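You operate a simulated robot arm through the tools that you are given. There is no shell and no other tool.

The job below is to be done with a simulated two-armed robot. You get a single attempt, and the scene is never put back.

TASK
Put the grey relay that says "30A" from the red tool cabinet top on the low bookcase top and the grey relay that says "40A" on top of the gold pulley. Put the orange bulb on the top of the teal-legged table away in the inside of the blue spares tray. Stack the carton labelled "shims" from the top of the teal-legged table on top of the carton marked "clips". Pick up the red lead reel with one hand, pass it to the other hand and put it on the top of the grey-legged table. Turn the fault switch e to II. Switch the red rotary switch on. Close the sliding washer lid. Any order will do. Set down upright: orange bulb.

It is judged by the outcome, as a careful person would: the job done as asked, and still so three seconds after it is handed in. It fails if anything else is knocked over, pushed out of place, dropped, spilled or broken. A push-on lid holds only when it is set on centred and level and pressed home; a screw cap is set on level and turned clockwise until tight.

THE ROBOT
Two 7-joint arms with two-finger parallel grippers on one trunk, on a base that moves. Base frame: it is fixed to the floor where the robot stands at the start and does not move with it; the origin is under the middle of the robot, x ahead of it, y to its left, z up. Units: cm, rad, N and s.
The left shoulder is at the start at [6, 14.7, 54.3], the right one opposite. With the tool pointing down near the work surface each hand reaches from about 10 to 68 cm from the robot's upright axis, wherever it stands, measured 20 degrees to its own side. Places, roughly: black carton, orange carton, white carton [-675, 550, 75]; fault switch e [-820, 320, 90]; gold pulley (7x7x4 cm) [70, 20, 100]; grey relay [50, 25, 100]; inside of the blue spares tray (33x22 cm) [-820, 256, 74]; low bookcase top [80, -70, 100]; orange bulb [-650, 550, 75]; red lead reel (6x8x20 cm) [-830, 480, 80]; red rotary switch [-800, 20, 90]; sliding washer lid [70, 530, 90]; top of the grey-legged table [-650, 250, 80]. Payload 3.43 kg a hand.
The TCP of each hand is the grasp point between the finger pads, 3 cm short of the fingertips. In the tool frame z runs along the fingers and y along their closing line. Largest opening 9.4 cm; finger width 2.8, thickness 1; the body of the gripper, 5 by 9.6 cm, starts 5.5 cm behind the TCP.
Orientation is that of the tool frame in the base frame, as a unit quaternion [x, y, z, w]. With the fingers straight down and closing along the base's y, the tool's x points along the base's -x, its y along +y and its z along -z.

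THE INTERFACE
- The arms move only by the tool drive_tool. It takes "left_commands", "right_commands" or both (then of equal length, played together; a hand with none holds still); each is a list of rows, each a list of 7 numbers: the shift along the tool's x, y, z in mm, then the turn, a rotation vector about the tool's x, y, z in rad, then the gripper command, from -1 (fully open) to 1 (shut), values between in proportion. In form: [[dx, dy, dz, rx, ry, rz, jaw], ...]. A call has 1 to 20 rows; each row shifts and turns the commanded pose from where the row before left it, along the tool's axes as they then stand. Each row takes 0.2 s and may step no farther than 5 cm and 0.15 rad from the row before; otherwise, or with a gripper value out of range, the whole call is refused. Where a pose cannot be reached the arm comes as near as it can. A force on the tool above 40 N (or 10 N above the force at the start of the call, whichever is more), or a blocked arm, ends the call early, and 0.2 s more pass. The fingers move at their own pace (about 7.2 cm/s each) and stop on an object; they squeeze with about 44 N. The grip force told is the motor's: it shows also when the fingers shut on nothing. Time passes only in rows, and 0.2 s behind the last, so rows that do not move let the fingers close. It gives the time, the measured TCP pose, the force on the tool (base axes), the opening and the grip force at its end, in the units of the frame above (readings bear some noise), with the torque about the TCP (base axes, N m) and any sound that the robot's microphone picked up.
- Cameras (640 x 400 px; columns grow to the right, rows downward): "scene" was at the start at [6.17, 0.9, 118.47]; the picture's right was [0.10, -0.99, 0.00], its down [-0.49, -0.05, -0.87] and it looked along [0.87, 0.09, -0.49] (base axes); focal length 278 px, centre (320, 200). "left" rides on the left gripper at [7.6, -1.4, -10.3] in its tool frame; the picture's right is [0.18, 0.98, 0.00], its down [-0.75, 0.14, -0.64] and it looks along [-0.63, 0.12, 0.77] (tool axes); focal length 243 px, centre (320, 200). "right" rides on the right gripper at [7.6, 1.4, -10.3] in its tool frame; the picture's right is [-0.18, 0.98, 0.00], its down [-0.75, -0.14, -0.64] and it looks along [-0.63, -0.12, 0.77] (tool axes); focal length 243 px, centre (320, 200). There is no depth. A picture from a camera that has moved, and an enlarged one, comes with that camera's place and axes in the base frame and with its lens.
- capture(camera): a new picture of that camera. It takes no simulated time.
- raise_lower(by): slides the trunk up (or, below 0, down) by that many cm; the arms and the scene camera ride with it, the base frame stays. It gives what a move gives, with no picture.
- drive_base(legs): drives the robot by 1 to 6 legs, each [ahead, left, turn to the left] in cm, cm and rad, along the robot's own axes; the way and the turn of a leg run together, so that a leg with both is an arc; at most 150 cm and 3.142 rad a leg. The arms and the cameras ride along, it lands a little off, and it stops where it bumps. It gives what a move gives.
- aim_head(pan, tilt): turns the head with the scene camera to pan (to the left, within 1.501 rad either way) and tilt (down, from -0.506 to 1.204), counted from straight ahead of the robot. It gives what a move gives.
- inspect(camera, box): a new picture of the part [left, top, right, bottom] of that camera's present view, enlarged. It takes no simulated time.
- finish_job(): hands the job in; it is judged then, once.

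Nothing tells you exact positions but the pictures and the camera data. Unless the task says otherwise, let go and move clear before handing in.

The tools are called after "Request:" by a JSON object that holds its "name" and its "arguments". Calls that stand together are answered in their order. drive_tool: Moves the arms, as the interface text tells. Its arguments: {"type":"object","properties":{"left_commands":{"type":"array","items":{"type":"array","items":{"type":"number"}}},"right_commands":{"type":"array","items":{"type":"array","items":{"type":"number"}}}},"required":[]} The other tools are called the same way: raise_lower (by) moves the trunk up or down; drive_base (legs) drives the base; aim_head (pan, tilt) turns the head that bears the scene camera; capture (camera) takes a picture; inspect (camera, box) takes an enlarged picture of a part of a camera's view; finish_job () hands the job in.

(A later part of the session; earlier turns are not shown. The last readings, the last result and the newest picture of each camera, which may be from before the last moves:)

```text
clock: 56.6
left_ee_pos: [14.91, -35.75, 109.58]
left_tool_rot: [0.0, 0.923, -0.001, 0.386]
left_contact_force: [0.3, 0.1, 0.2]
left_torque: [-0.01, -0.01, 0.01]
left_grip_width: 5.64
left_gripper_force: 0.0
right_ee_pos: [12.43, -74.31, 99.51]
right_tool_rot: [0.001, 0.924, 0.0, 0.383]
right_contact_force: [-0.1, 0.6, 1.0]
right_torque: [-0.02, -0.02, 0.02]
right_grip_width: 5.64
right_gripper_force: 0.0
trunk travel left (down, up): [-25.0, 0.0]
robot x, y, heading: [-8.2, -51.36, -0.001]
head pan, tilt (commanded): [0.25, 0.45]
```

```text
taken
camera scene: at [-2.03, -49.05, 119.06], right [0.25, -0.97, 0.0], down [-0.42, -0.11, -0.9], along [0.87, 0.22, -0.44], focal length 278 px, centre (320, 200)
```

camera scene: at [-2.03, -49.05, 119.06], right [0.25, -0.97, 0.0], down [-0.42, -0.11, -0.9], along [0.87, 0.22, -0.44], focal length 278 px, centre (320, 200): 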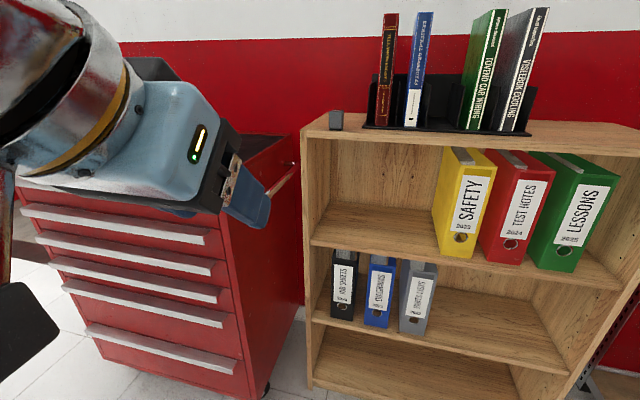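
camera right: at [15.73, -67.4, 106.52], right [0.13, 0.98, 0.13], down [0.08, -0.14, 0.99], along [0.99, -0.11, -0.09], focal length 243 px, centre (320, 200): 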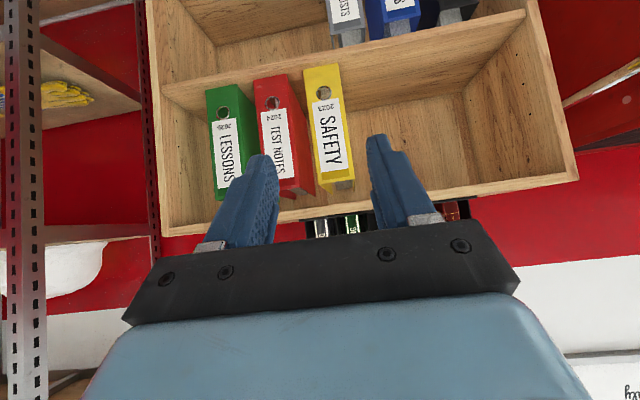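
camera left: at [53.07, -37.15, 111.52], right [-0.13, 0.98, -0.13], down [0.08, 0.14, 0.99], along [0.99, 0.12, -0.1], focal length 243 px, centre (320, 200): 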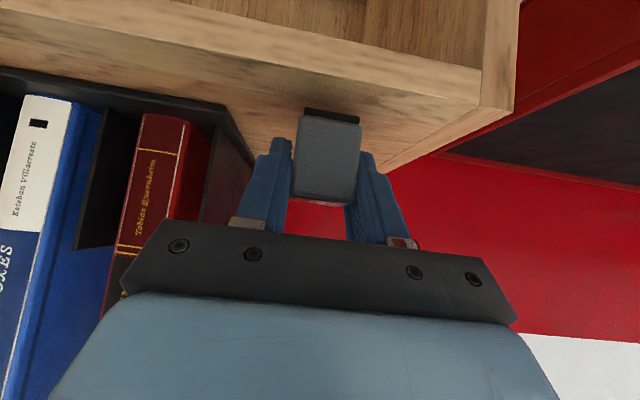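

The 30A relay is standing on the bookcase top. Now I tuck the arms tool-down for travel and look around the room.

Request:
{"name": "drive_tool", "arguments": {"left_commands": [[14, 0, 14, 0, 0.15, 0, -1], [14, 0, 14, 0, 0.15, 0, -1], [14, 0, 14, 0, 0.15, 0, -1], [0, 0, 20, 0, 0.15, 0, -1], [0, 0, 20, 0, 0.15, 0, -1], [0, 0, 20, 0, 0.04, 0, -1], [0, 0, 40, 0, 0, 0, -1], [0, 0, 40, 0, 0, 0, -1]], "right_commands": [[0, 0, 0, 0, 0.15, 0, -1], [0, 0, 0, 0, 0.15, 0, -1], [0, 0, 0, 0, 0.15, 0, -1], [0, 0, 10, 0, 0.15, 0, -1], [0, 0, 20, 0, 0.15, 0, -1], [0, 0, 20, 0, 0.04, 0, -1], [0, 0, 40, 0, 0, 0, -1], [0, 0, 40, 0, 0, 0, -1]]}}

Request:
{"name": "aim_head", "arguments": {"pan": 1.5, "tilt": 0.2}}

Request:
{"name": "capture", "arguments": {"camera": "scene"}}

Request:
{"name": "aim_head", "arguments": {"pan": 0.7, "tilt": 0.3}}

Request:
{"name": "capture", "arguments": {"camera": "scene"}}

```text
clock: 58.4
left_ee_pos: [14.8, -35.66, 90.65]
left_tool_rot: [0.0, 1.0, -0.001, 0.001]
left_contact_force: [-0.2, 0.2, 0.0]
left_torque: [-0.04, -0.02, -0.03]
left_grip_width: 9.4
left_gripper_force: 0.0
left hand out of reach, approached as far as the arm can: row 5
right_ee_pos: [13.26, -74.24, 86.63]
right_tool_rot: [0.0, 1.0, 0.001, -0.002]
right_contact_force: [0.2, 0.0, -0.6]
right_torque: [0.02, 0.03, 0.05]
right_grip_width: 9.42
right_gripper_force: 0.0
trunk travel left (down, up): [-25.0, 0.0]
robot x, y, heading: [-8.17, -51.13, 0.001]
head pan, tilt (commanded): [0.25, 0.45]
```

```text
clock: 59.8
left_ee_pos: [14.83, -35.71, 90.71]
left_tool_rot: [0.0, 1.0, -0.002, 0.001]
left_contact_force: [-0.8, 0.3, 0.1]
left_torque: [0.01, 0.01, -0.01]
left_grip_width: 9.4
left_gripper_force: 0.1
right_ee_pos: [13.2, -74.32, 86.74]
right_tool_rot: [0.0, 1.0, 0.001, -0.001]
right_contact_force: [-0.6, 0.2, -0.3]
right_torque: [0.02, -0.02, 0.01]
right_grip_width: 9.4
right_gripper_force: 0.1
trunk travel left (down, up): [-25.0, 0.0]
robot x, y, heading: [-8.2, -51.29, 0.003]
head pan, tilt (commanded): [1.499, 0.201]
```

```text
taken
camera scene: at [-10.27, -42.03, 121.38], right [1.0, -0.07, 0.0], down [-0.01, -0.2, -0.98], along [0.07, 0.98, -0.2], focal length 278 px, centre (320, 200)
```

scene: 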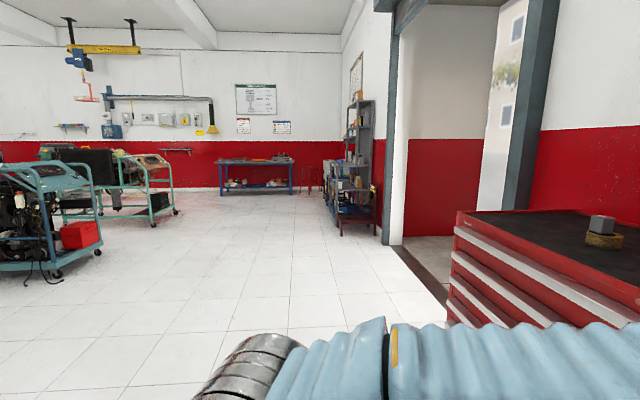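

```text
clock: 60.9
left_ee_pos: [14.85, -35.71, 90.67]
left_tool_rot: [0.0, 1.0, -0.001, 0.003]
left_contact_force: [0.4, 0.1, 0.1]
left_torque: [0.01, 0.05, 0.03]
left_grip_width: 9.4
left_gripper_force: 0.1
right_ee_pos: [13.24, -74.19, 86.8]
right_tool_rot: [0.0, 1.0, 0.001, -0.002]
right_contact_force: [0.1, -0.2, 0.1]
right_torque: [0.01, 0.0, 0.02]
right_grip_width: 9.4
right_gripper_force: 0.1
trunk travel left (down, up): [-25.0, 0.0]
robot x, y, heading: [-8.21, -51.19, -0.006]
head pan, tilt (commanded): [0.7, 0.3]
```

```text
taken
camera scene: at [-3.8, -45.3, 120.46], right [0.64, -0.76, 0.0], down [-0.23, -0.19, -0.96], along [0.73, 0.62, -0.3], focal length 278 px, centre (320, 200)
```

scene: 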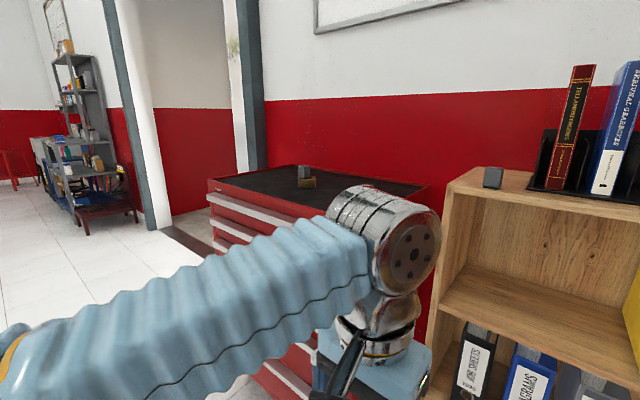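

The room is clear toward +y along the right wall, with a red trolley and a shelf further on. I slide left toward the washer lid in two steps, watching the way.

Request:
{"name": "drive_base", "arguments": {"legs": [[-15, 0, 0], [0, 150, 0], [0, 150, 0], [0, 80, 0]]}}

Request:
{"name": "aim_head", "arguments": {"pan": 0.8, "tilt": 0.3}}

Request:
{"name": "capture", "arguments": {"camera": "scene"}}

Request:
{"name": "aim_head", "arguments": {"pan": 0.0, "tilt": 0.3}}

Request:
{"name": "capture", "arguments": {"camera": "scene"}}

```text
clock: 80.4
left_ee_pos: [9.3, 346.55, 90.66]
left_tool_rot: [0.015, 1.0, 0.0, 0.003]
left_contact_force: [-0.1, 0.7, 0.8]
left_torque: [0.01, 0.0, -0.03]
left_grip_width: 9.43
left_gripper_force: 0.0
right_ee_pos: [6.45, 308.25, 86.82]
right_tool_rot: [0.015, 1.0, 0.001, -0.002]
right_contact_force: [0.7, -0.6, 0.2]
right_torque: [0.03, 0.01, 0.01]
right_grip_width: 9.42
right_gripper_force: 0.1
trunk travel left (down, up): [-25.0, 0.0]
robot x, y, heading: [-14.32, 331.88, -0.03]
head pan, tilt (commanded): [0.7, 0.3]
```

```text
clock: 81.1
left_ee_pos: [9.25, 346.68, 90.67]
left_tool_rot: [0.015, 1.0, -0.001, 0.002]
left_contact_force: [0.4, 0.2, 0.0]
left_torque: [0.03, 0.01, -0.01]
left_grip_width: 9.39
left_gripper_force: 0.0
right_ee_pos: [6.54, 308.16, 86.73]
right_tool_rot: [0.016, 1.0, 0.001, -0.002]
right_contact_force: [0.7, 0.2, -0.2]
right_torque: [-0.01, 0.01, 0.02]
right_grip_width: 9.39
right_gripper_force: 0.0
trunk travel left (down, up): [-25.0, 0.0]
robot x, y, heading: [-14.32, 331.53, -0.031]
head pan, tilt (commanded): [0.799, 0.3]
```

```text
taken
camera scene: at [-10.26, 338.32, 120.46], right [0.69, -0.72, 0.0], down [-0.21, -0.21, -0.96], along [0.69, 0.66, -0.3], focal length 278 px, centre (320, 200)
```

scene: 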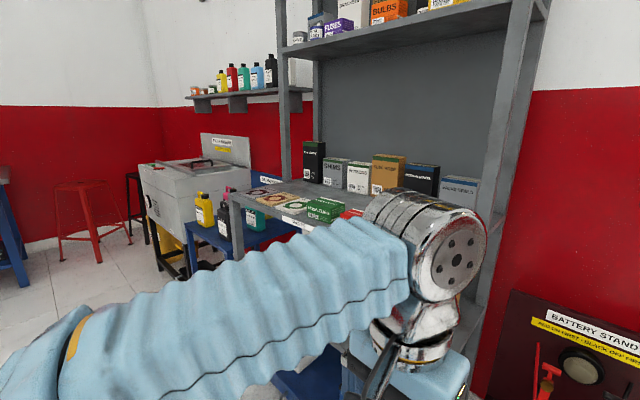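

```text
clock: 82.2
left_ee_pos: [9.23, 346.67, 90.59]
left_tool_rot: [0.016, 1.0, 0.0, 0.002]
left_contact_force: [1.4, 0.2, -0.1]
left_torque: [0.0, -0.01, -0.01]
left_grip_width: 9.39
left_gripper_force: 0.1
right_ee_pos: [6.37, 308.09, 86.7]
right_tool_rot: [0.016, 1.0, 0.001, -0.001]
right_contact_force: [0.1, -1.0, 0.6]
right_torque: [-0.01, -0.01, -0.02]
right_grip_width: 9.41
right_gripper_force: 0.0
trunk travel left (down, up): [-25.0, 0.0]
robot x, y, heading: [-13.93, 331.67, -0.033]
head pan, tilt (commanded): [0.0, 0.3]
```

```text
taken
camera scene: at [-7.65, 331.55, 120.46], right [-0.03, -1.0, 0.0], down [-0.3, 0.01, -0.96], along [0.95, -0.03, -0.3], focal length 278 px, centre (320, 200)
```

scene: 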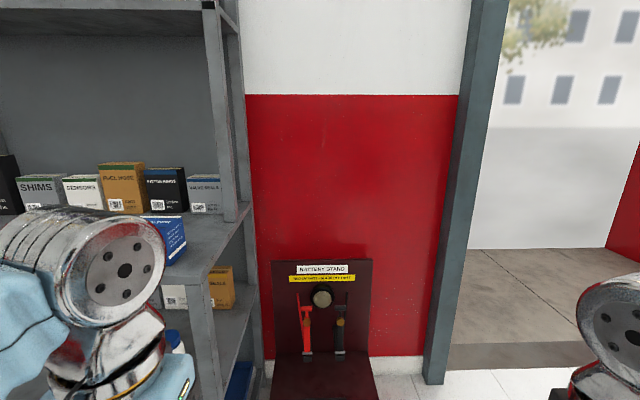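

The parts washer (grey box with a lid and handle) is further left. I straighten the heading and move on, staying a bit further from the shelf.

Request:
{"name": "drive_base", "arguments": {"legs": [[-20, 0, 0.032], [0, 150, 0]]}}

Request:
{"name": "aim_head", "arguments": {"pan": 0.5, "tilt": 0.35}}

Request:
{"name": "capture", "arguments": {"camera": "scene"}}

```text
clock: 90.9
left_ee_pos: [-15.54, 501.07, 90.6]
left_tool_rot: [-0.024, 1.0, -0.001, 0.002]
left_contact_force: [-0.7, -0.2, -0.5]
left_torque: [0.03, -0.03, -0.03]
left_grip_width: 9.42
left_gripper_force: 0.0
right_ee_pos: [-15.2, 462.44, 86.67]
right_tool_rot: [-0.023, 1.0, 0.001, -0.002]
right_contact_force: [0.1, 0.1, -1.0]
right_torque: [-0.03, -0.01, 0.03]
right_grip_width: 9.42
right_gripper_force: 0.1
trunk travel left (down, up): [-25.0, 0.0]
robot x, y, heading: [-37.86, 484.58, 0.046]
head pan, tilt (commanded): [0.0, 0.3]
```

```text
clock: 91.8
left_ee_pos: [-15.5, 501.09, 90.66]
left_tool_rot: [-0.025, 1.0, -0.001, 0.002]
left_contact_force: [0.2, 0.5, 0.3]
left_torque: [-0.01, 0.01, -0.02]
left_grip_width: 9.42
left_gripper_force: 0.0
right_ee_pos: [-15.32, 462.46, 86.81]
right_tool_rot: [-0.023, 1.0, 0.001, -0.002]
right_contact_force: [0.0, -0.1, -0.4]
right_torque: [-0.05, 0.0, -0.03]
right_grip_width: 9.37
right_gripper_force: 0.1
trunk travel left (down, up): [-25.0, 0.0]
robot x, y, heading: [-37.74, 484.37, 0.051]
head pan, tilt (commanded): [0.499, 0.351]
```

```text
taken
camera scene: at [-32.52, 489.03, 119.99], right [0.52, -0.85, 0.0], down [-0.29, -0.18, -0.94], along [0.8, 0.49, -0.34], focal length 278 px, centre (320, 200)
```

scene: 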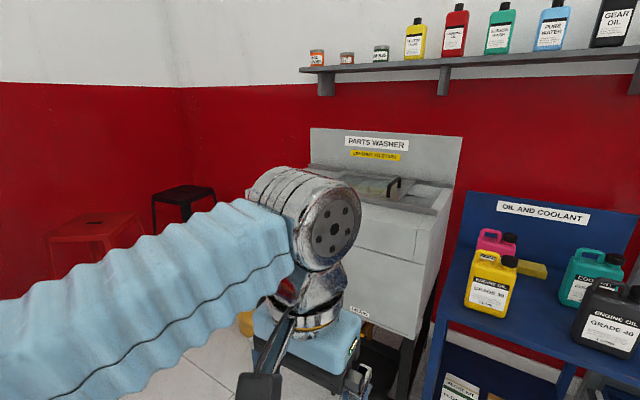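

Request:
{"name": "drive_base", "arguments": {"legs": [[0, 0, -0.05], [0, 42, 0]]}}

Request:
{"name": "aim_head", "arguments": {"pan": 0.0, "tilt": 0.45}}

Request:
{"name": "capture", "arguments": {"camera": "scene"}}

Request:
{"name": "capture", "arguments": {"camera": "left"}}

Request:
{"name": "capture", "arguments": {"camera": "right"}}

```text
clock: 94.9
left_ee_pos: [-14.29, 542.38, 90.61]
left_tool_rot: [0.005, 1.0, 0.0, 0.002]
left_contact_force: [0.1, -0.2, -0.4]
left_torque: [0.02, 0.04, 0.02]
left_grip_width: 9.38
left_gripper_force: 0.0
right_ee_pos: [-16.29, 503.74, 86.59]
right_tool_rot: [0.007, 1.0, 0.001, -0.001]
right_contact_force: [-0.5, 0.1, -0.2]
right_torque: [0.02, 0.03, 0.0]
right_grip_width: 9.41
right_gripper_force: 0.1
trunk travel left (down, up): [-25.0, 0.0]
robot x, y, heading: [-37.32, 526.89, -0.011]
head pan, tilt (commanded): [0.499, 0.351]
```

```text
clock: 95.8
left_ee_pos: [-14.18, 542.39, 90.7]
left_tool_rot: [0.005, 1.0, 0.0, 0.002]
left_contact_force: [0.5, 0.3, -1.1]
left_torque: [0.0, -0.05, 0.0]
left_grip_width: 9.38
left_gripper_force: 0.1
right_ee_pos: [-16.2, 503.91, 86.7]
right_tool_rot: [0.005, 1.0, 0.0, -0.002]
right_contact_force: [-0.4, 1.1, 0.3]
right_torque: [-0.04, 0.03, -0.02]
right_grip_width: 9.39
right_gripper_force: 0.1
trunk travel left (down, up): [-25.0, 0.0]
robot x, y, heading: [-37.89, 526.77, -0.008]
head pan, tilt (commanded): [0.0, 0.45]
```

```text
taken
camera scene: at [-31.0, 526.89, 119.07], right [-0.01, -1.0, 0.0], down [-0.44, 0.0, -0.9], along [0.9, -0.01, -0.44], focal length 278 px, centre (320, 200)
```

scene: 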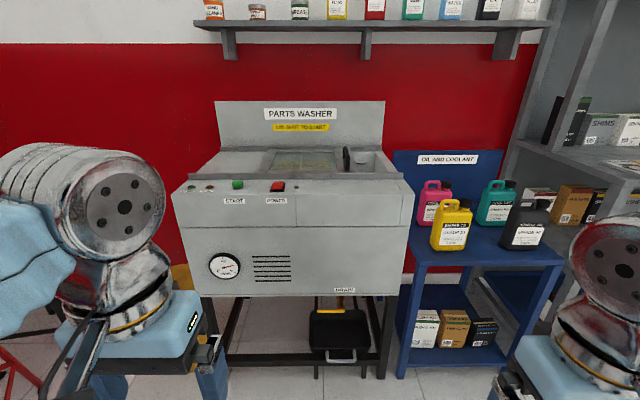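

```text
taken
camera left: at [-21.97, 540.89, 101.04], right [-0.17, 0.98, 0.0], down [0.75, 0.13, 0.64], along [0.63, 0.11, -0.76], focal length 243 px, centre (320, 200)
```

left: 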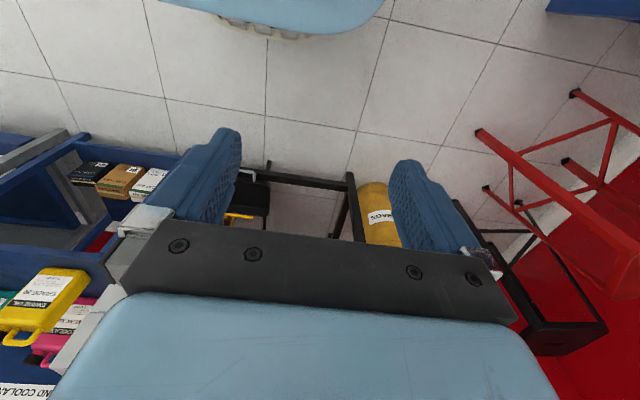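

```text
taken
camera right: at [-23.96, 505.31, 97.08], right [0.2, 0.98, 0.0], down [0.75, -0.15, 0.64], along [0.63, -0.12, -0.77], focal length 243 px, centre (320, 200)
```

right: 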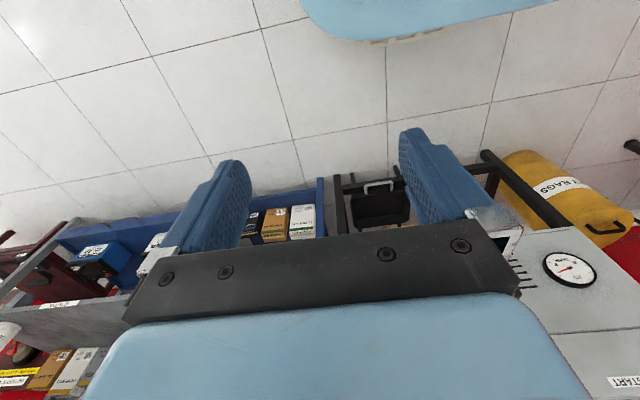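

Request:
{"name": "inspect", "arguments": {"camera": "scene", "box": [160, 90, 440, 265]}}

Request:
{"name": "inspect", "arguments": {"camera": "scene", "box": [240, 100, 400, 200]}}

```text
2.29 times, centred on (300, 178) of scene
camera zoom: at [-31.0, 526.89, 119.07], right [-0.01, -1.0, 0.0], down [-0.44, 0.0, -0.9], along [0.9, -0.01, -0.44], focal length 636 px, centre (366, 251)
```

zoom: 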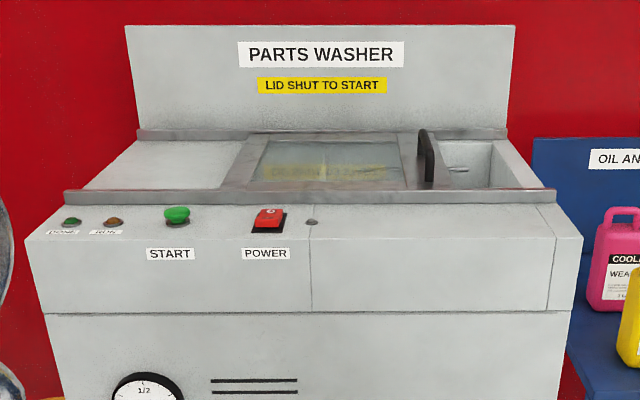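

```text
4.00 times, centred on (320, 150) of scene
camera zoom: at [-31.0, 526.89, 119.07], right [-0.01, -1.0, 0.0], down [-0.44, 0.0, -0.9], along [0.9, -0.01, -0.44], focal length 1114 px, centre (320, 400)
```

zoom: 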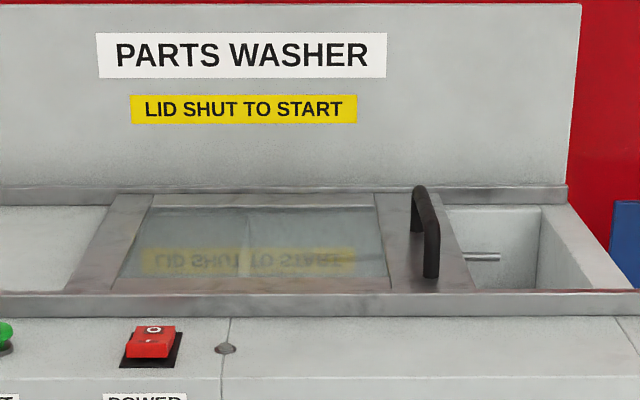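

The washer lid slides sideways and has a black handle at its right end; the opening is on the right, so it must be pushed right (-y). I drive closer and tilt the right hand forward to measure it.

Request:
{"name": "drive_base", "arguments": {"legs": [[36, -5, 0.009]]}}

Request:
{"name": "drive_tool", "arguments": {"right_commands": [[0, 0, -30, 0, -0.15, 0, -1], [0, 0, -30, 0, -0.15, 0, -1], [0, 0, -30, 0, -0.15, 0, -1], [0, 0, -30, 0, -0.15, 0, -1], [-20, 0, 0, 0, -0.15, 0, -1], [-20, 0, 0, 0, -0.0354, 0, -1]]}}

Request:
{"name": "capture", "arguments": {"camera": "right"}}

Request:
{"name": "capture", "arguments": {"camera": "scene"}}

```text
clock: 98.1
left_ee_pos: [21.12, 536.92, 90.69]
left_tool_rot: [0.005, 1.0, -0.001, 0.001]
left_contact_force: [-0.6, 0.1, 0.0]
left_torque: [0.0, 0.0, -0.02]
left_grip_width: 9.41
left_gripper_force: 0.1
right_ee_pos: [19.18, 498.51, 86.8]
right_tool_rot: [0.005, 1.0, 0.001, -0.001]
right_contact_force: [-0.9, 0.5, 0.0]
right_torque: [0.04, 0.01, 0.0]
right_grip_width: 9.39
right_gripper_force: 0.0
trunk travel left (down, up): [-25.0, 0.0]
robot x, y, heading: [-1.96, 521.68, -0.011]
head pan, tilt (commanded): [0.0, 0.45]
```

```text
clock: 99.5
left_ee_pos: [21.19, 536.94, 90.65]
left_tool_rot: [0.006, 1.0, -0.001, 0.002]
left_contact_force: [-0.4, -0.6, -0.3]
left_torque: [0.01, 0.02, 0.01]
left_grip_width: 9.38
left_gripper_force: 0.2
right_ee_pos: [19.66, 498.18, 100.75]
right_tool_rot: [0.004, 0.924, -0.002, 0.381]
right_contact_force: [-0.7, -0.6, 0.1]
right_torque: [0.01, 0.02, -0.05]
right_grip_width: 9.4
right_gripper_force: 0.1
trunk travel left (down, up): [-25.0, 0.0]
robot x, y, heading: [-1.91, 521.71, -0.008]
head pan, tilt (commanded): [0.0, 0.45]
```

```text
taken
camera right: at [6.86, 499.84, 102.64], right [0.14, 0.98, 0.13], down [0.08, -0.14, 0.99], along [0.99, -0.13, -0.1], focal length 243 px, centre (320, 200)
```

right: 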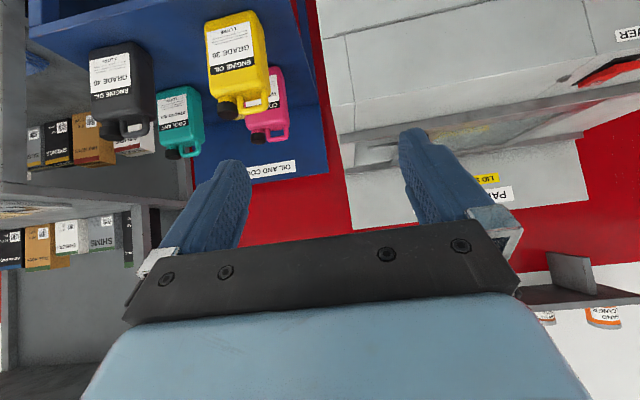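

```text
taken
camera scene: at [4.42, 521.47, 119.06], right [-0.01, -1.0, 0.0], down [-0.44, 0.0, -0.9], along [0.9, -0.01, -0.44], focal length 278 px, centre (320, 200)
```

scene: 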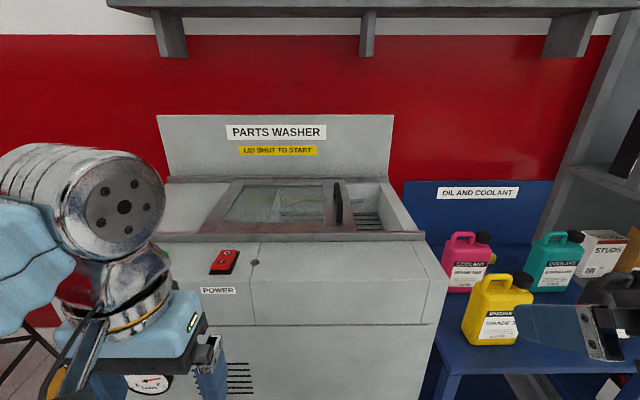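

Request:
{"name": "inspect", "arguments": {"camera": "scene", "box": [180, 160, 440, 290]}}

Request:
{"name": "inspect", "arguments": {"camera": "right", "box": [320, 60, 600, 220]}}

```text
2.46 times, centred on (310, 225) of scene
camera zoom: at [4.42, 521.47, 119.06], right [-0.01, -1.0, 0.0], down [-0.44, 0.0, -0.9], along [0.9, -0.01, -0.44], focal length 685 px, centre (345, 138)
```

zoom: 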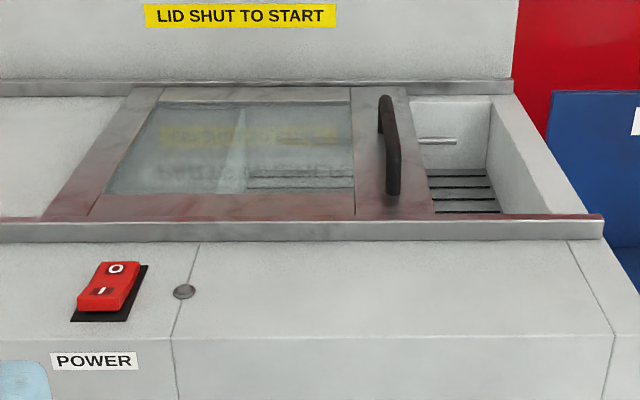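

```text
2.29 times, centred on (460, 140) of right
camera zoom: at [6.86, 499.84, 102.64], right [0.14, 0.98, 0.13], down [0.08, -0.14, 0.99], along [0.99, -0.13, -0.1], focal length 555 px, centre (0, 337)
```

zoom: 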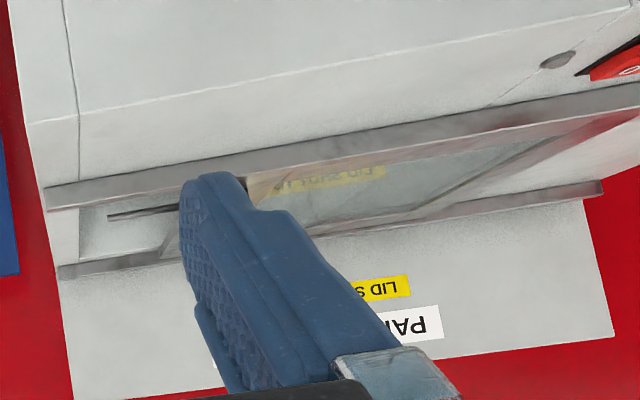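

Comparing the two views, the handle bar runs from about x 58 to 71 at y ≈ 516.6, with its top at z ≈ 91.8 and the lid surface at z ≈ 87.4. I bring the right hand to a pre-grasp in front of and above it.

Request:
{"name": "drive_tool", "arguments": {"right_commands": [[-26.6, 20.8, 32.8, 0, 0, 0, -0.1], [-26.6, 20.8, 32.8, 0, 0, 0, -0.1], [-26.6, 20.8, 32.8, 0, 0, 0, -0.1], [-26.6, 20.8, 32.8, 0, 0, 0, -0.1], [-26.6, 20.8, 32.8, 0, 0, 0, -0.1], [-26.6, 20.8, 32.8, 0, 0, 0, -0.1], [-26.6, 20.8, 32.8, 0, 0, 0, -0.1], [-26.6, 20.8, 32.8, 0, 0, 0, -0.1], [0, 0, 0, 0, 0, 0, -0.1]]}}

Request:
{"name": "capture", "arguments": {"camera": "right"}}

Request:
{"name": "capture", "arguments": {"camera": "scene"}}

```text
clock: 101.5
left_ee_pos: [21.18, 536.92, 90.62]
left_tool_rot: [0.005, 1.0, -0.001, 0.002]
left_contact_force: [-0.4, 0.3, 0.0]
left_torque: [-0.03, 0.0, -0.01]
left_grip_width: 9.4
left_gripper_force: 0.2
right_ee_pos: [53.68, 514.58, 97.42]
right_tool_rot: [0.005, 0.925, -0.002, 0.381]
right_contact_force: [-1.1, 0.4, -0.1]
right_torque: [0.01, -0.02, 0.0]
right_grip_width: 5.14
right_gripper_force: 0.0
trunk travel left (down, up): [-25.0, 0.0]
robot x, y, heading: [-1.76, 521.51, -0.007]
head pan, tilt (commanded): [0.0, 0.45]
```

```text
taken
camera right: at [40.86, 516.01, 99.28], right [0.14, 0.98, 0.13], down [0.08, -0.14, 0.99], along [0.99, -0.13, -0.1], focal length 243 px, centre (320, 200)
```

right: 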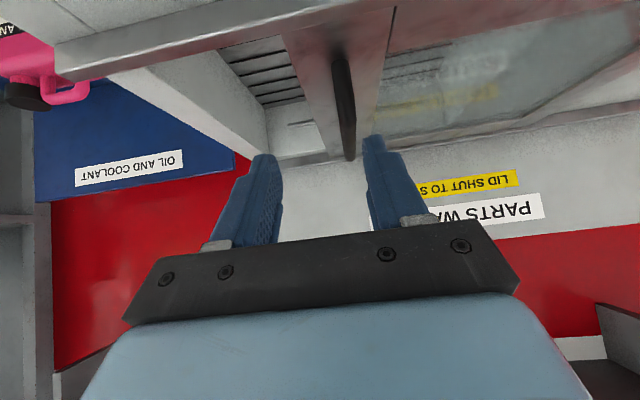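

```text
taken
camera scene: at [4.47, 521.5, 119.06], right [-0.01, -1.0, 0.0], down [-0.44, 0.0, -0.9], along [0.9, -0.01, -0.44], focal length 278 px, centre (320, 200)
```

scene: 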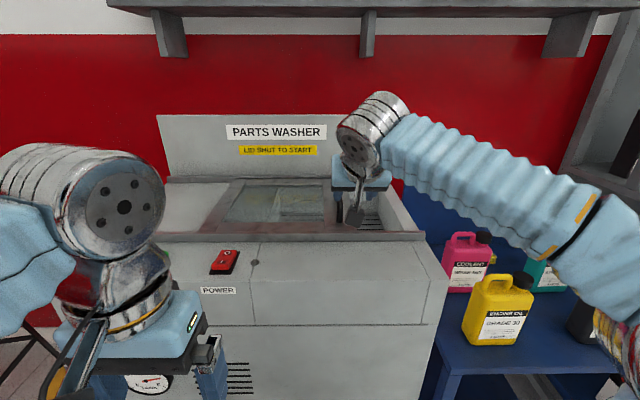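

Request:
{"name": "drive_tool", "arguments": {"right_commands": [[0, 20.5, 0, 0, 0, 0, -0.1], [-5.65, 0.2, 25.5, 0, 0, 0, -0.1], [-5.65, 0.2, 25.5, 0, 0, 0, -0.1], [-5.65, 0.2, 25.5, 0, 0, 0, -0.1], [-5.65, 0.2, 20, 0, 0, 0, -0.1], [0, 0, 0, 0, 0, 0, -0.1]]}}

Request:
{"name": "capture", "arguments": {"camera": "right"}}

Request:
{"name": "inspect", "arguments": {"camera": "scene", "box": [260, 120, 460, 260]}}

```text
clock: 102.9
left_ee_pos: [21.29, 536.98, 90.65]
left_tool_rot: [0.004, 1.0, 0.0, 0.002]
left_contact_force: [0.3, -0.5, 0.3]
left_torque: [-0.04, 0.0, 0.03]
left_grip_width: 9.41
left_gripper_force: 0.0
right_ee_pos: [61.81, 516.55, 92.07]
right_tool_rot: [0.006, 0.925, -0.002, 0.381]
right_contact_force: [-0.1, 0.3, -0.8]
right_torque: [-0.01, 0.0, 0.0]
right_grip_width: 5.18
right_gripper_force: 0.1
trunk travel left (down, up): [-25.0, 0.0]
robot x, y, heading: [-1.9, 521.55, -0.015]
head pan, tilt (commanded): [0.0, 0.45]
```

```text
taken
camera right: at [49.06, 518.16, 94.08], right [0.14, 0.98, 0.13], down [0.08, -0.14, 0.99], along [0.99, -0.13, -0.1], focal length 243 px, centre (320, 200)
```

right: 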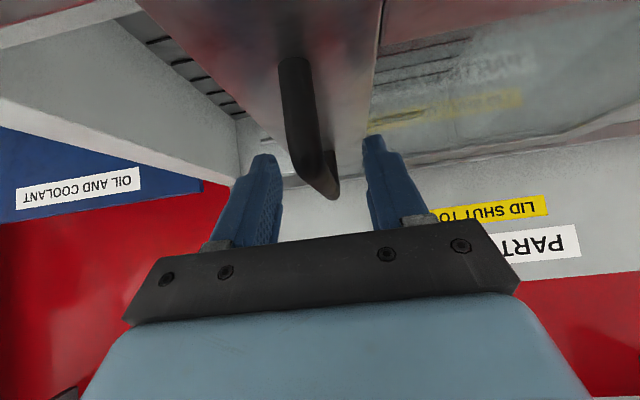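

```text
2.86 times, centred on (360, 190) of scene
camera zoom: at [4.46, 521.48, 119.06], right [-0.01, -1.0, 0.0], down [-0.44, 0.0, -0.9], along [0.9, -0.01, -0.44], focal length 796 px, centre (206, 229)
```

zoom: 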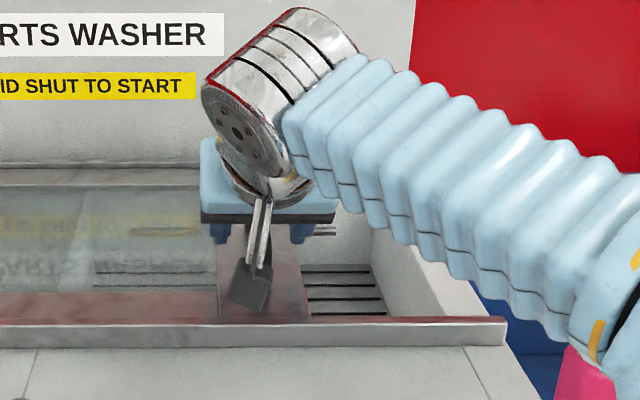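

Request:
{"name": "drive_tool", "arguments": {"right_commands": [[0, 0, 0, 0, 0, 0, 0.4], [0, 0, 0, 0, 0, 0, 1], [0, 0, 0, 0, 0, 0, 1], [0, 0, 0, 0, 0, 0, 1]]}}

Request:
{"name": "capture", "arguments": {"camera": "right"}}

```text
clock: 103.9
left_ee_pos: [21.22, 536.9, 90.7]
left_tool_rot: [0.005, 1.0, -0.001, 0.002]
left_contact_force: [0.0, -0.6, -0.1]
left_torque: [-0.01, 0.01, -0.01]
left_grip_width: 9.39
left_gripper_force: 0.0
right_ee_pos: [61.89, 516.57, 92.1]
right_tool_rot: [0.006, 0.924, -0.002, 0.382]
right_contact_force: [-0.2, -0.3, -0.6]
right_torque: [0.01, -0.04, 0.02]
right_grip_width: 1.76
right_gripper_force: 45.1
trunk travel left (down, up): [-25.0, 0.0]
robot x, y, heading: [-1.9, 521.23, -0.006]
head pan, tilt (commanded): [0.0, 0.45]
```

```text
taken
camera right: at [49.04, 518.16, 94.08], right [0.14, 0.98, 0.13], down [0.08, -0.14, 0.99], along [0.99, -0.13, -0.1], focal length 243 px, centre (320, 200)
```

right: 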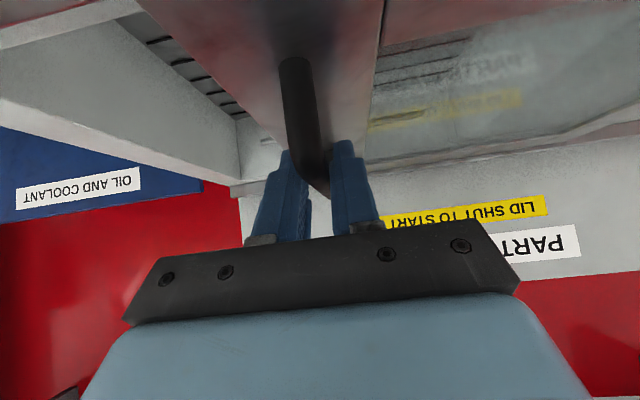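

Handle gripped. I slide the lid to the right in small steps.

Request:
{"name": "drive_tool", "arguments": {"right_commands": [[0, -5, 0, 0, 0, 0, 1], [0, -8, 0, 0, 0, 0, 1], [0, -8, 0, 0, 0, 0, 1], [0, -8, 0, 0, 0, 0, 1], [0, 0, 0, 0, 0, 0, 1]]}}

Request:
{"name": "capture", "arguments": {"camera": "right"}}

Request:
{"name": "capture", "arguments": {"camera": "scene"}}

```text
clock: 105.1
left_ee_pos: [21.09, 536.96, 90.69]
left_tool_rot: [0.005, 1.0, 0.0, 0.002]
left_contact_force: [0.0, -0.8, 0.4]
left_torque: [0.01, 0.01, 0.02]
left_grip_width: 9.41
left_gripper_force: 0.1
right_ee_pos: [61.79, 513.63, 92.06]
right_tool_rot: [0.005, 0.924, -0.001, 0.383]
right_contact_force: [0.4, 0.3, 10.8]
right_torque: [0.0, -0.17, 0.01]
right_grip_width: 1.8
right_gripper_force: 45.4
trunk travel left (down, up): [-25.0, 0.0]
robot x, y, heading: [-2.25, 521.23, -0.009]
head pan, tilt (commanded): [0.0, 0.45]
```

```text
taken
camera right: at [49.03, 515.27, 94.05], right [0.14, 0.98, 0.13], down [0.08, -0.14, 0.99], along [0.99, -0.13, -0.1], focal length 243 px, centre (320, 200)
```

right: 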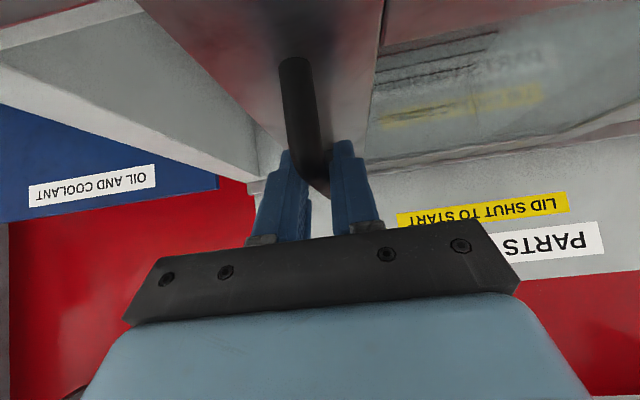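

```text
taken
camera scene: at [4.36, 521.49, 119.08], right [-0.01, -1.0, 0.0], down [-0.43, 0.0, -0.9], along [0.9, -0.01, -0.43], focal length 278 px, centre (320, 200)
```

scene: 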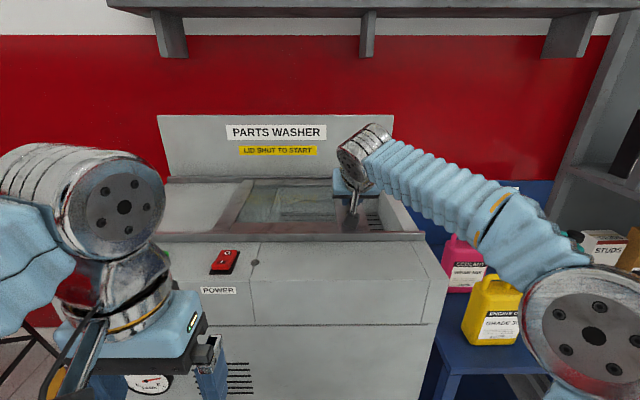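

The lid slides easily. I keep going.

Request:
{"name": "drive_tool", "arguments": {"right_commands": [[-0.3, -8, -0.3, 0, 0, 0, 1], [0, -8, 0, 0, 0, 0, 1], [0, -8, 0, 0, 0, 0, 1], [0, -8, 0, 0, 0, 0, 1], [0, 0, 0, 0, 0, 0, 1]]}}

Request:
{"name": "capture", "arguments": {"camera": "right"}}

Request:
{"name": "inspect", "arguments": {"camera": "scene", "box": [180, 120, 460, 280]}}

```text
clock: 106.3
left_ee_pos: [21.08, 536.99, 90.75]
left_tool_rot: [0.005, 1.0, -0.001, 0.002]
left_contact_force: [0.0, -0.1, -0.5]
left_torque: [0.0, 0.01, -0.02]
left_grip_width: 9.4
left_gripper_force: 0.0
right_ee_pos: [61.8, 510.52, 92.07]
right_tool_rot: [0.005, 0.924, -0.002, 0.382]
right_contact_force: [0.8, -0.2, 14.2]
right_torque: [-0.01, -0.16, 0.01]
right_grip_width: 1.78
right_gripper_force: 44.8
trunk travel left (down, up): [-25.0, 0.0]
robot x, y, heading: [-1.88, 521.56, -0.014]
head pan, tilt (commanded): [0.0, 0.45]
```

```text
taken
camera right: at [49.03, 512.22, 94.05], right [0.14, 0.98, 0.13], down [0.08, -0.14, 0.99], along [0.99, -0.13, -0.1], focal length 243 px, centre (320, 200)
```

right: 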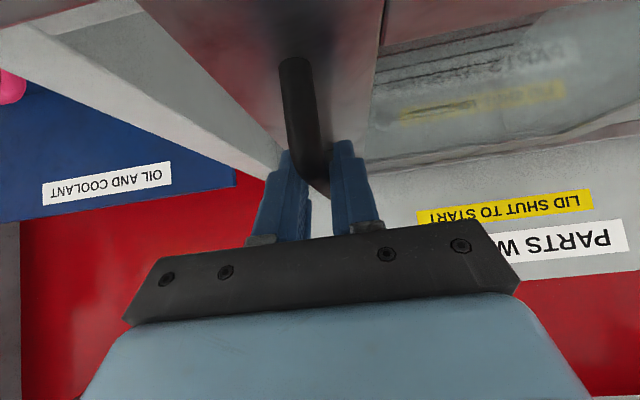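

```text
2.29 times, centred on (320, 200) of scene
camera zoom: at [4.35, 521.5, 119.07], right [-0.01, -1.0, 0.0], down [-0.43, 0.0, -0.9], along [0.9, -0.01, -0.43], focal length 636 px, centre (320, 200)
```

zoom: 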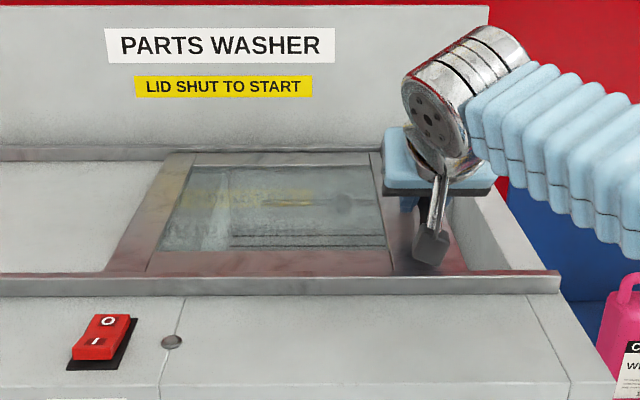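

Request:
{"name": "drive_tool", "arguments": {"right_commands": [[-0.3, -6, -0.3, 0, 0, 0, 1], [0, -6, 0, 0, 0, 0, 1], [0, -6, 0, 0, 0, 0, 1], [0, -6, 0, 0, 0, 0, 1], [0, 0, 0, 0, 0, 0, 1]]}}

Request:
{"name": "inspect", "arguments": {"camera": "scene", "box": [180, 120, 460, 280]}}

Request:
{"name": "capture", "arguments": {"camera": "right"}}

```text
clock: 107.5
left_ee_pos: [21.12, 537.1, 90.61]
left_tool_rot: [0.004, 1.0, -0.002, 0.002]
left_contact_force: [-0.1, 0.3, -0.1]
left_torque: [0.02, 0.02, -0.01]
left_grip_width: 9.39
left_gripper_force: 0.1
right_ee_pos: [61.72, 508.1, 92.09]
right_tool_rot: [0.005, 0.924, -0.002, 0.382]
right_contact_force: [12.0, -0.3, 16.5]
right_torque: [-0.01, 0.35, 0.04]
right_grip_width: 1.79
right_gripper_force: 45.0
trunk travel left (down, up): [-25.0, 0.0]
robot x, y, heading: [-1.47, 521.56, -0.009]
head pan, tilt (commanded): [0.0, 0.45]
```

```text
2.29 times, centred on (320, 200) of scene
camera zoom: at [4.45, 521.51, 119.07], right [-0.01, -1.0, 0.0], down [-0.44, 0.0, -0.9], along [0.9, -0.01, -0.44], focal length 636 px, centre (320, 200)
```

zoom: 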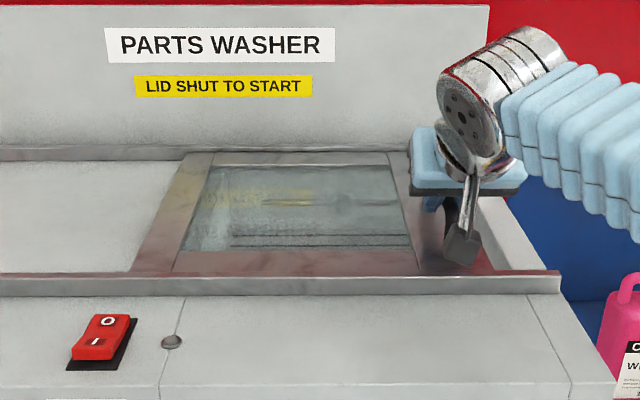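

```text
taken
camera right: at [49.02, 509.77, 94.04], right [0.14, 0.98, 0.13], down [0.08, -0.14, 0.99], along [0.99, -0.13, -0.1], focal length 243 px, centre (320, 200)
```

right: 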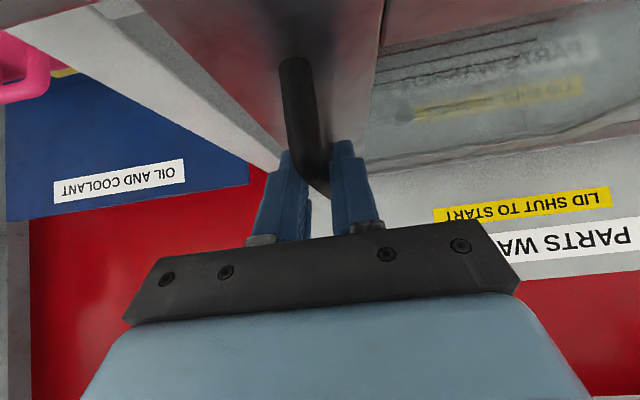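

Request:
{"name": "drive_tool", "arguments": {"right_commands": [[-1.2, -6, 0, 0, 0, 0, 1], [0, -6, 0, 0, 0, 0, 1], [0, -6, 0, 0, 0, 0, 1], [0, -6, 0, 0, 0, 0, 1], [0, 0, 0, 0, 0, 0, 1]]}}

Request:
{"name": "inspect", "arguments": {"camera": "scene", "box": [180, 120, 460, 280]}}

Request:
{"name": "capture", "arguments": {"camera": "right"}}

```text
clock: 108.7
left_ee_pos: [20.99, 536.88, 90.64]
left_tool_rot: [0.005, 1.0, 0.0, 0.002]
left_contact_force: [-0.5, 0.3, -0.7]
left_torque: [0.0, -0.01, 0.0]
left_grip_width: 9.37
left_gripper_force: 0.0
right_ee_pos: [61.7, 506.03, 92.08]
right_tool_rot: [0.005, 0.925, -0.001, 0.379]
right_contact_force: [-23.2, 0.5, -7.5]
right_torque: [0.07, 0.4, 0.04]
right_grip_width: 1.79
right_gripper_force: 44.7
trunk travel left (down, up): [-25.0, 0.0]
robot x, y, heading: [-1.92, 521.22, -0.008]
head pan, tilt (commanded): [0.0, 0.45]
```

```text
2.29 times, centred on (320, 200) of scene
camera zoom: at [4.27, 521.47, 119.06], right [-0.01, -1.0, 0.0], down [-0.43, 0.0, -0.9], along [0.9, -0.01, -0.43], focal length 636 px, centre (320, 200)
```

zoom: 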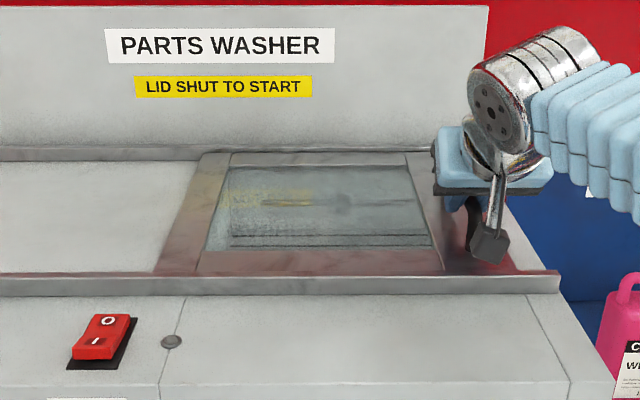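

```text
taken
camera right: at [49.05, 507.51, 94.12], right [0.14, 0.98, 0.13], down [0.08, -0.14, 0.99], along [0.99, -0.13, -0.1], focal length 243 px, centre (320, 200)
```

right: 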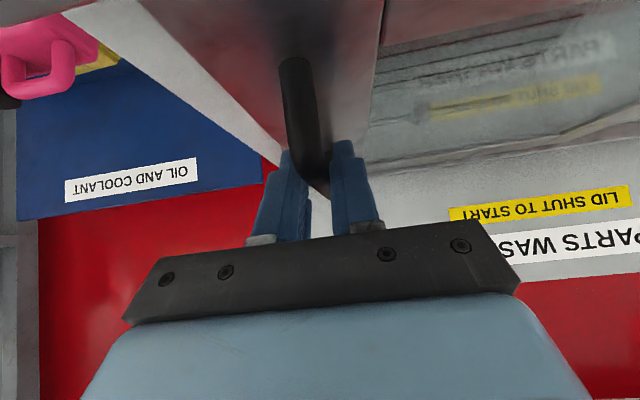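

Request:
{"name": "drive_tool", "arguments": {"right_commands": [[0.7, -6, 0, 0, 0, 0, 1], [0, -6, 0, 0, 0, 0, 1], [0, -6, 0, 0, 0, 0, 1], [0, 0, 0, 0, 0, 0, 1]]}}

Request:
{"name": "inspect", "arguments": {"camera": "scene", "box": [180, 120, 460, 280]}}

```text
clock: 109.7
left_ee_pos: [21.1, 536.85, 90.75]
left_tool_rot: [0.004, 1.0, -0.001, 0.002]
left_contact_force: [0.4, -0.3, 0.1]
left_torque: [-0.02, 0.01, -0.01]
left_grip_width: 9.41
left_gripper_force: 0.1
right_ee_pos: [61.77, 504.18, 92.13]
right_tool_rot: [0.004, 0.925, -0.001, 0.38]
right_contact_force: [-26.6, 4.8, -18.8]
right_torque: [0.05, -0.41, 0.01]
right_grip_width: 1.78
right_gripper_force: 45.0
trunk travel left (down, up): [-25.0, 0.0]
robot x, y, heading: [-2.08, 521.55, -0.005]
head pan, tilt (commanded): [0.0, 0.45]
```

```text
2.29 times, centred on (320, 200) of scene
camera zoom: at [4.32, 521.48, 119.05], right [-0.01, -1.0, 0.0], down [-0.43, 0.0, -0.9], along [0.9, -0.01, -0.43], focal length 636 px, centre (320, 200)
```

zoom: 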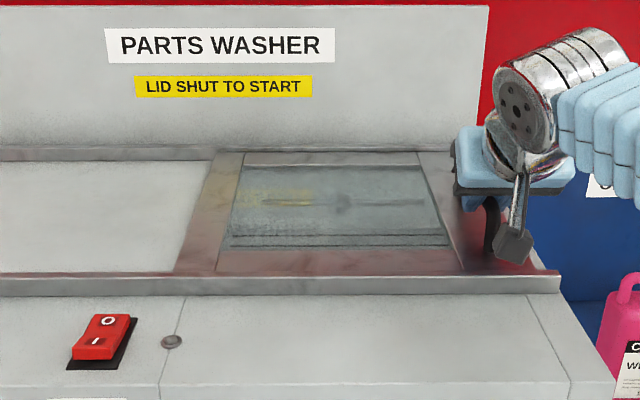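

Request:
{"name": "drive_tool", "arguments": {"right_commands": [[1.0, -3, -0.1, 0, 0, 0, 1], [0, -4, 0, 0, 0, 0, 1], [0, -4, 0, 0, 0, 0, 1], [0, 0, 0, 0, 0, 0, 1]]}}

Request:
{"name": "inspect", "arguments": {"camera": "scene", "box": [180, 120, 460, 280]}}

```text
clock: 110.5
left_ee_pos: [21.16, 536.99, 90.49]
left_tool_rot: [0.005, 1.0, -0.001, 0.001]
left_contact_force: [0.7, 1.1, -0.5]
left_torque: [0.0, -0.01, -0.05]
left_grip_width: 9.38
left_gripper_force: 0.1
right_ee_pos: [61.81, 504.22, 92.11]
right_tool_rot: [-0.001, 0.924, 0.005, 0.382]
right_contact_force: [1.8, 8.7, 0.5]
right_torque: [0.27, -0.12, 0.07]
right_grip_width: 1.8
right_gripper_force: 44.6
trunk travel left (down, up): [-25.0, 0.0]
robot x, y, heading: [-2.0, 521.52, -0.01]
head pan, tilt (commanded): [0.0, 0.45]
stopped in row 3 (right hand): the force on the tool passed its limit at 46 N (the readings are from after the stop); the commanded pose is now the measured one
```

```text
2.29 times, centred on (320, 200) of scene
camera zoom: at [4.46, 521.63, 119.1], right [-0.01, -1.0, 0.0], down [-0.44, 0.0, -0.9], along [0.9, -0.01, -0.44], focal length 636 px, centre (320, 200)
```

zoom: 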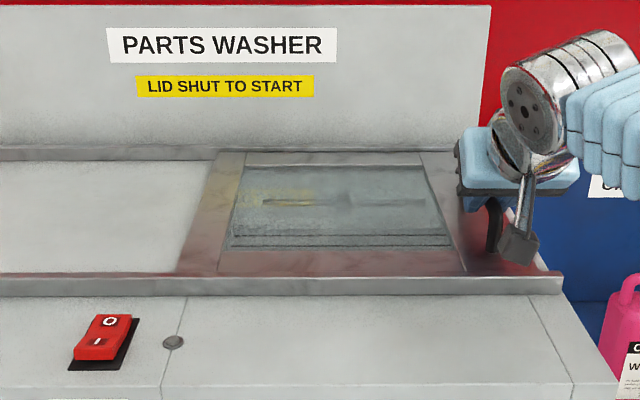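

Request:
{"name": "drive_tool", "arguments": {"right_commands": [[0, -1, 0, 0, 0, 0, 1], [0, -1, 0, 0, 0, 0, 1], [0, 0, 0, 0, 0, 0, 1]]}}

```text
clock: 111.3
left_ee_pos: [21.04, 537.23, 90.69]
left_tool_rot: [0.004, 1.0, -0.002, 0.001]
left_contact_force: [-0.1, 0.9, -0.8]
left_torque: [0.0, 0.03, 0.02]
left_grip_width: 9.37
left_gripper_force: 0.1
right_ee_pos: [61.74, 504.13, 92.07]
right_tool_rot: [-0.001, 0.924, 0.004, 0.383]
right_contact_force: [0.0, 28.0, 1.8]
right_torque: [0.27, -0.59, -0.19]
right_grip_width: 1.81
right_gripper_force: 45.1
trunk travel left (down, up): [-25.0, 0.0]
robot x, y, heading: [-1.67, 521.5, -0.008]
head pan, tilt (commanded): [0.0, 0.45]
```

The lid is firmly against its stop, so it is closed. I release the handle and back out.

Request:
{"name": "drive_tool", "arguments": {"right_commands": [[0, 0, 0, 0, 0, 0, 0.4], [0, 1, 0, 0, 0, 0, -0.1], [0, 0, 0, 0, 0, 0, -0.1], [0, 0, -30, 0, 0, 0, -0.1], [0, 0, -30, 0, 0, 0, -0.1], [20, 0, -30, 0, 0, 0, -0.1], [20, 0, -30, 0, 0, 0, -0.1], [25, 0, -30, 0, 0, 0, -0.1], [25, 0, -30, 0, 0, 0, -0.1]]}}

Request:
{"name": "capture", "arguments": {"camera": "scene"}}

Request:
{"name": "capture", "arguments": {"camera": "right"}}

```text
clock: 113.3
left_ee_pos: [21.09, 536.97, 90.67]
left_tool_rot: [0.005, 1.0, 0.0, 0.002]
left_contact_force: [0.9, -0.3, -0.6]
left_torque: [0.0, 0.03, 0.02]
left_grip_width: 9.4
left_gripper_force: 0.2
right_ee_pos: [42.55, 503.56, 98.36]
right_tool_rot: [0.0, 0.924, 0.004, 0.382]
right_contact_force: [0.6, 0.2, -0.8]
right_torque: [-0.02, 0.03, -0.01]
right_grip_width: 5.17
right_gripper_force: 0.2
trunk travel left (down, up): [-25.0, 0.0]
robot x, y, heading: [-2.04, 521.72, -0.01]
head pan, tilt (commanded): [0.0, 0.45]
```

```text
taken
camera scene: at [4.48, 521.52, 119.06], right [-0.01, -1.0, 0.0], down [-0.44, 0.0, -0.9], along [0.9, -0.01, -0.44], focal length 278 px, centre (320, 200)
```

scene: 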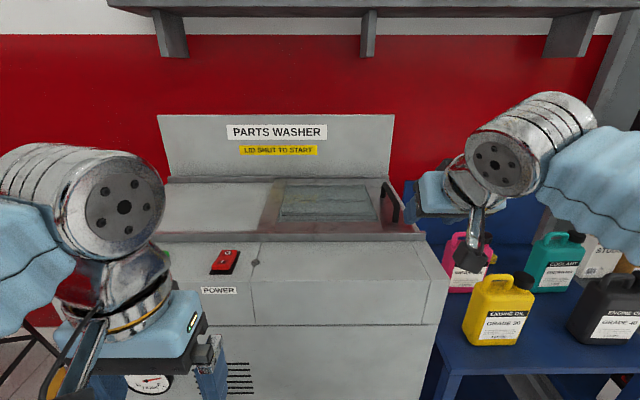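

```text
taken
camera right: at [29.88, 504.99, 100.27], right [0.13, 0.98, 0.14], down [0.08, -0.15, 0.99], along [0.99, -0.11, -0.1], focal length 243 px, centre (320, 200)
```

right: 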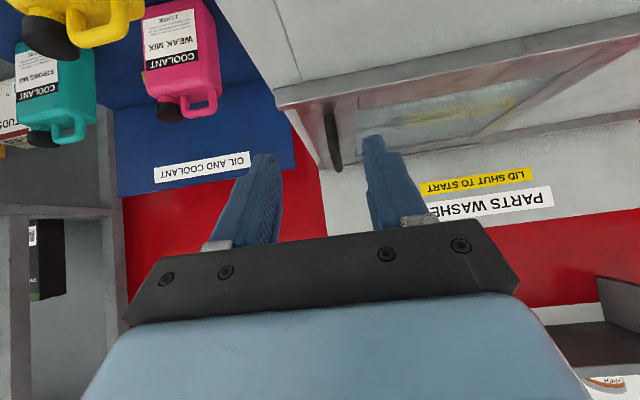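

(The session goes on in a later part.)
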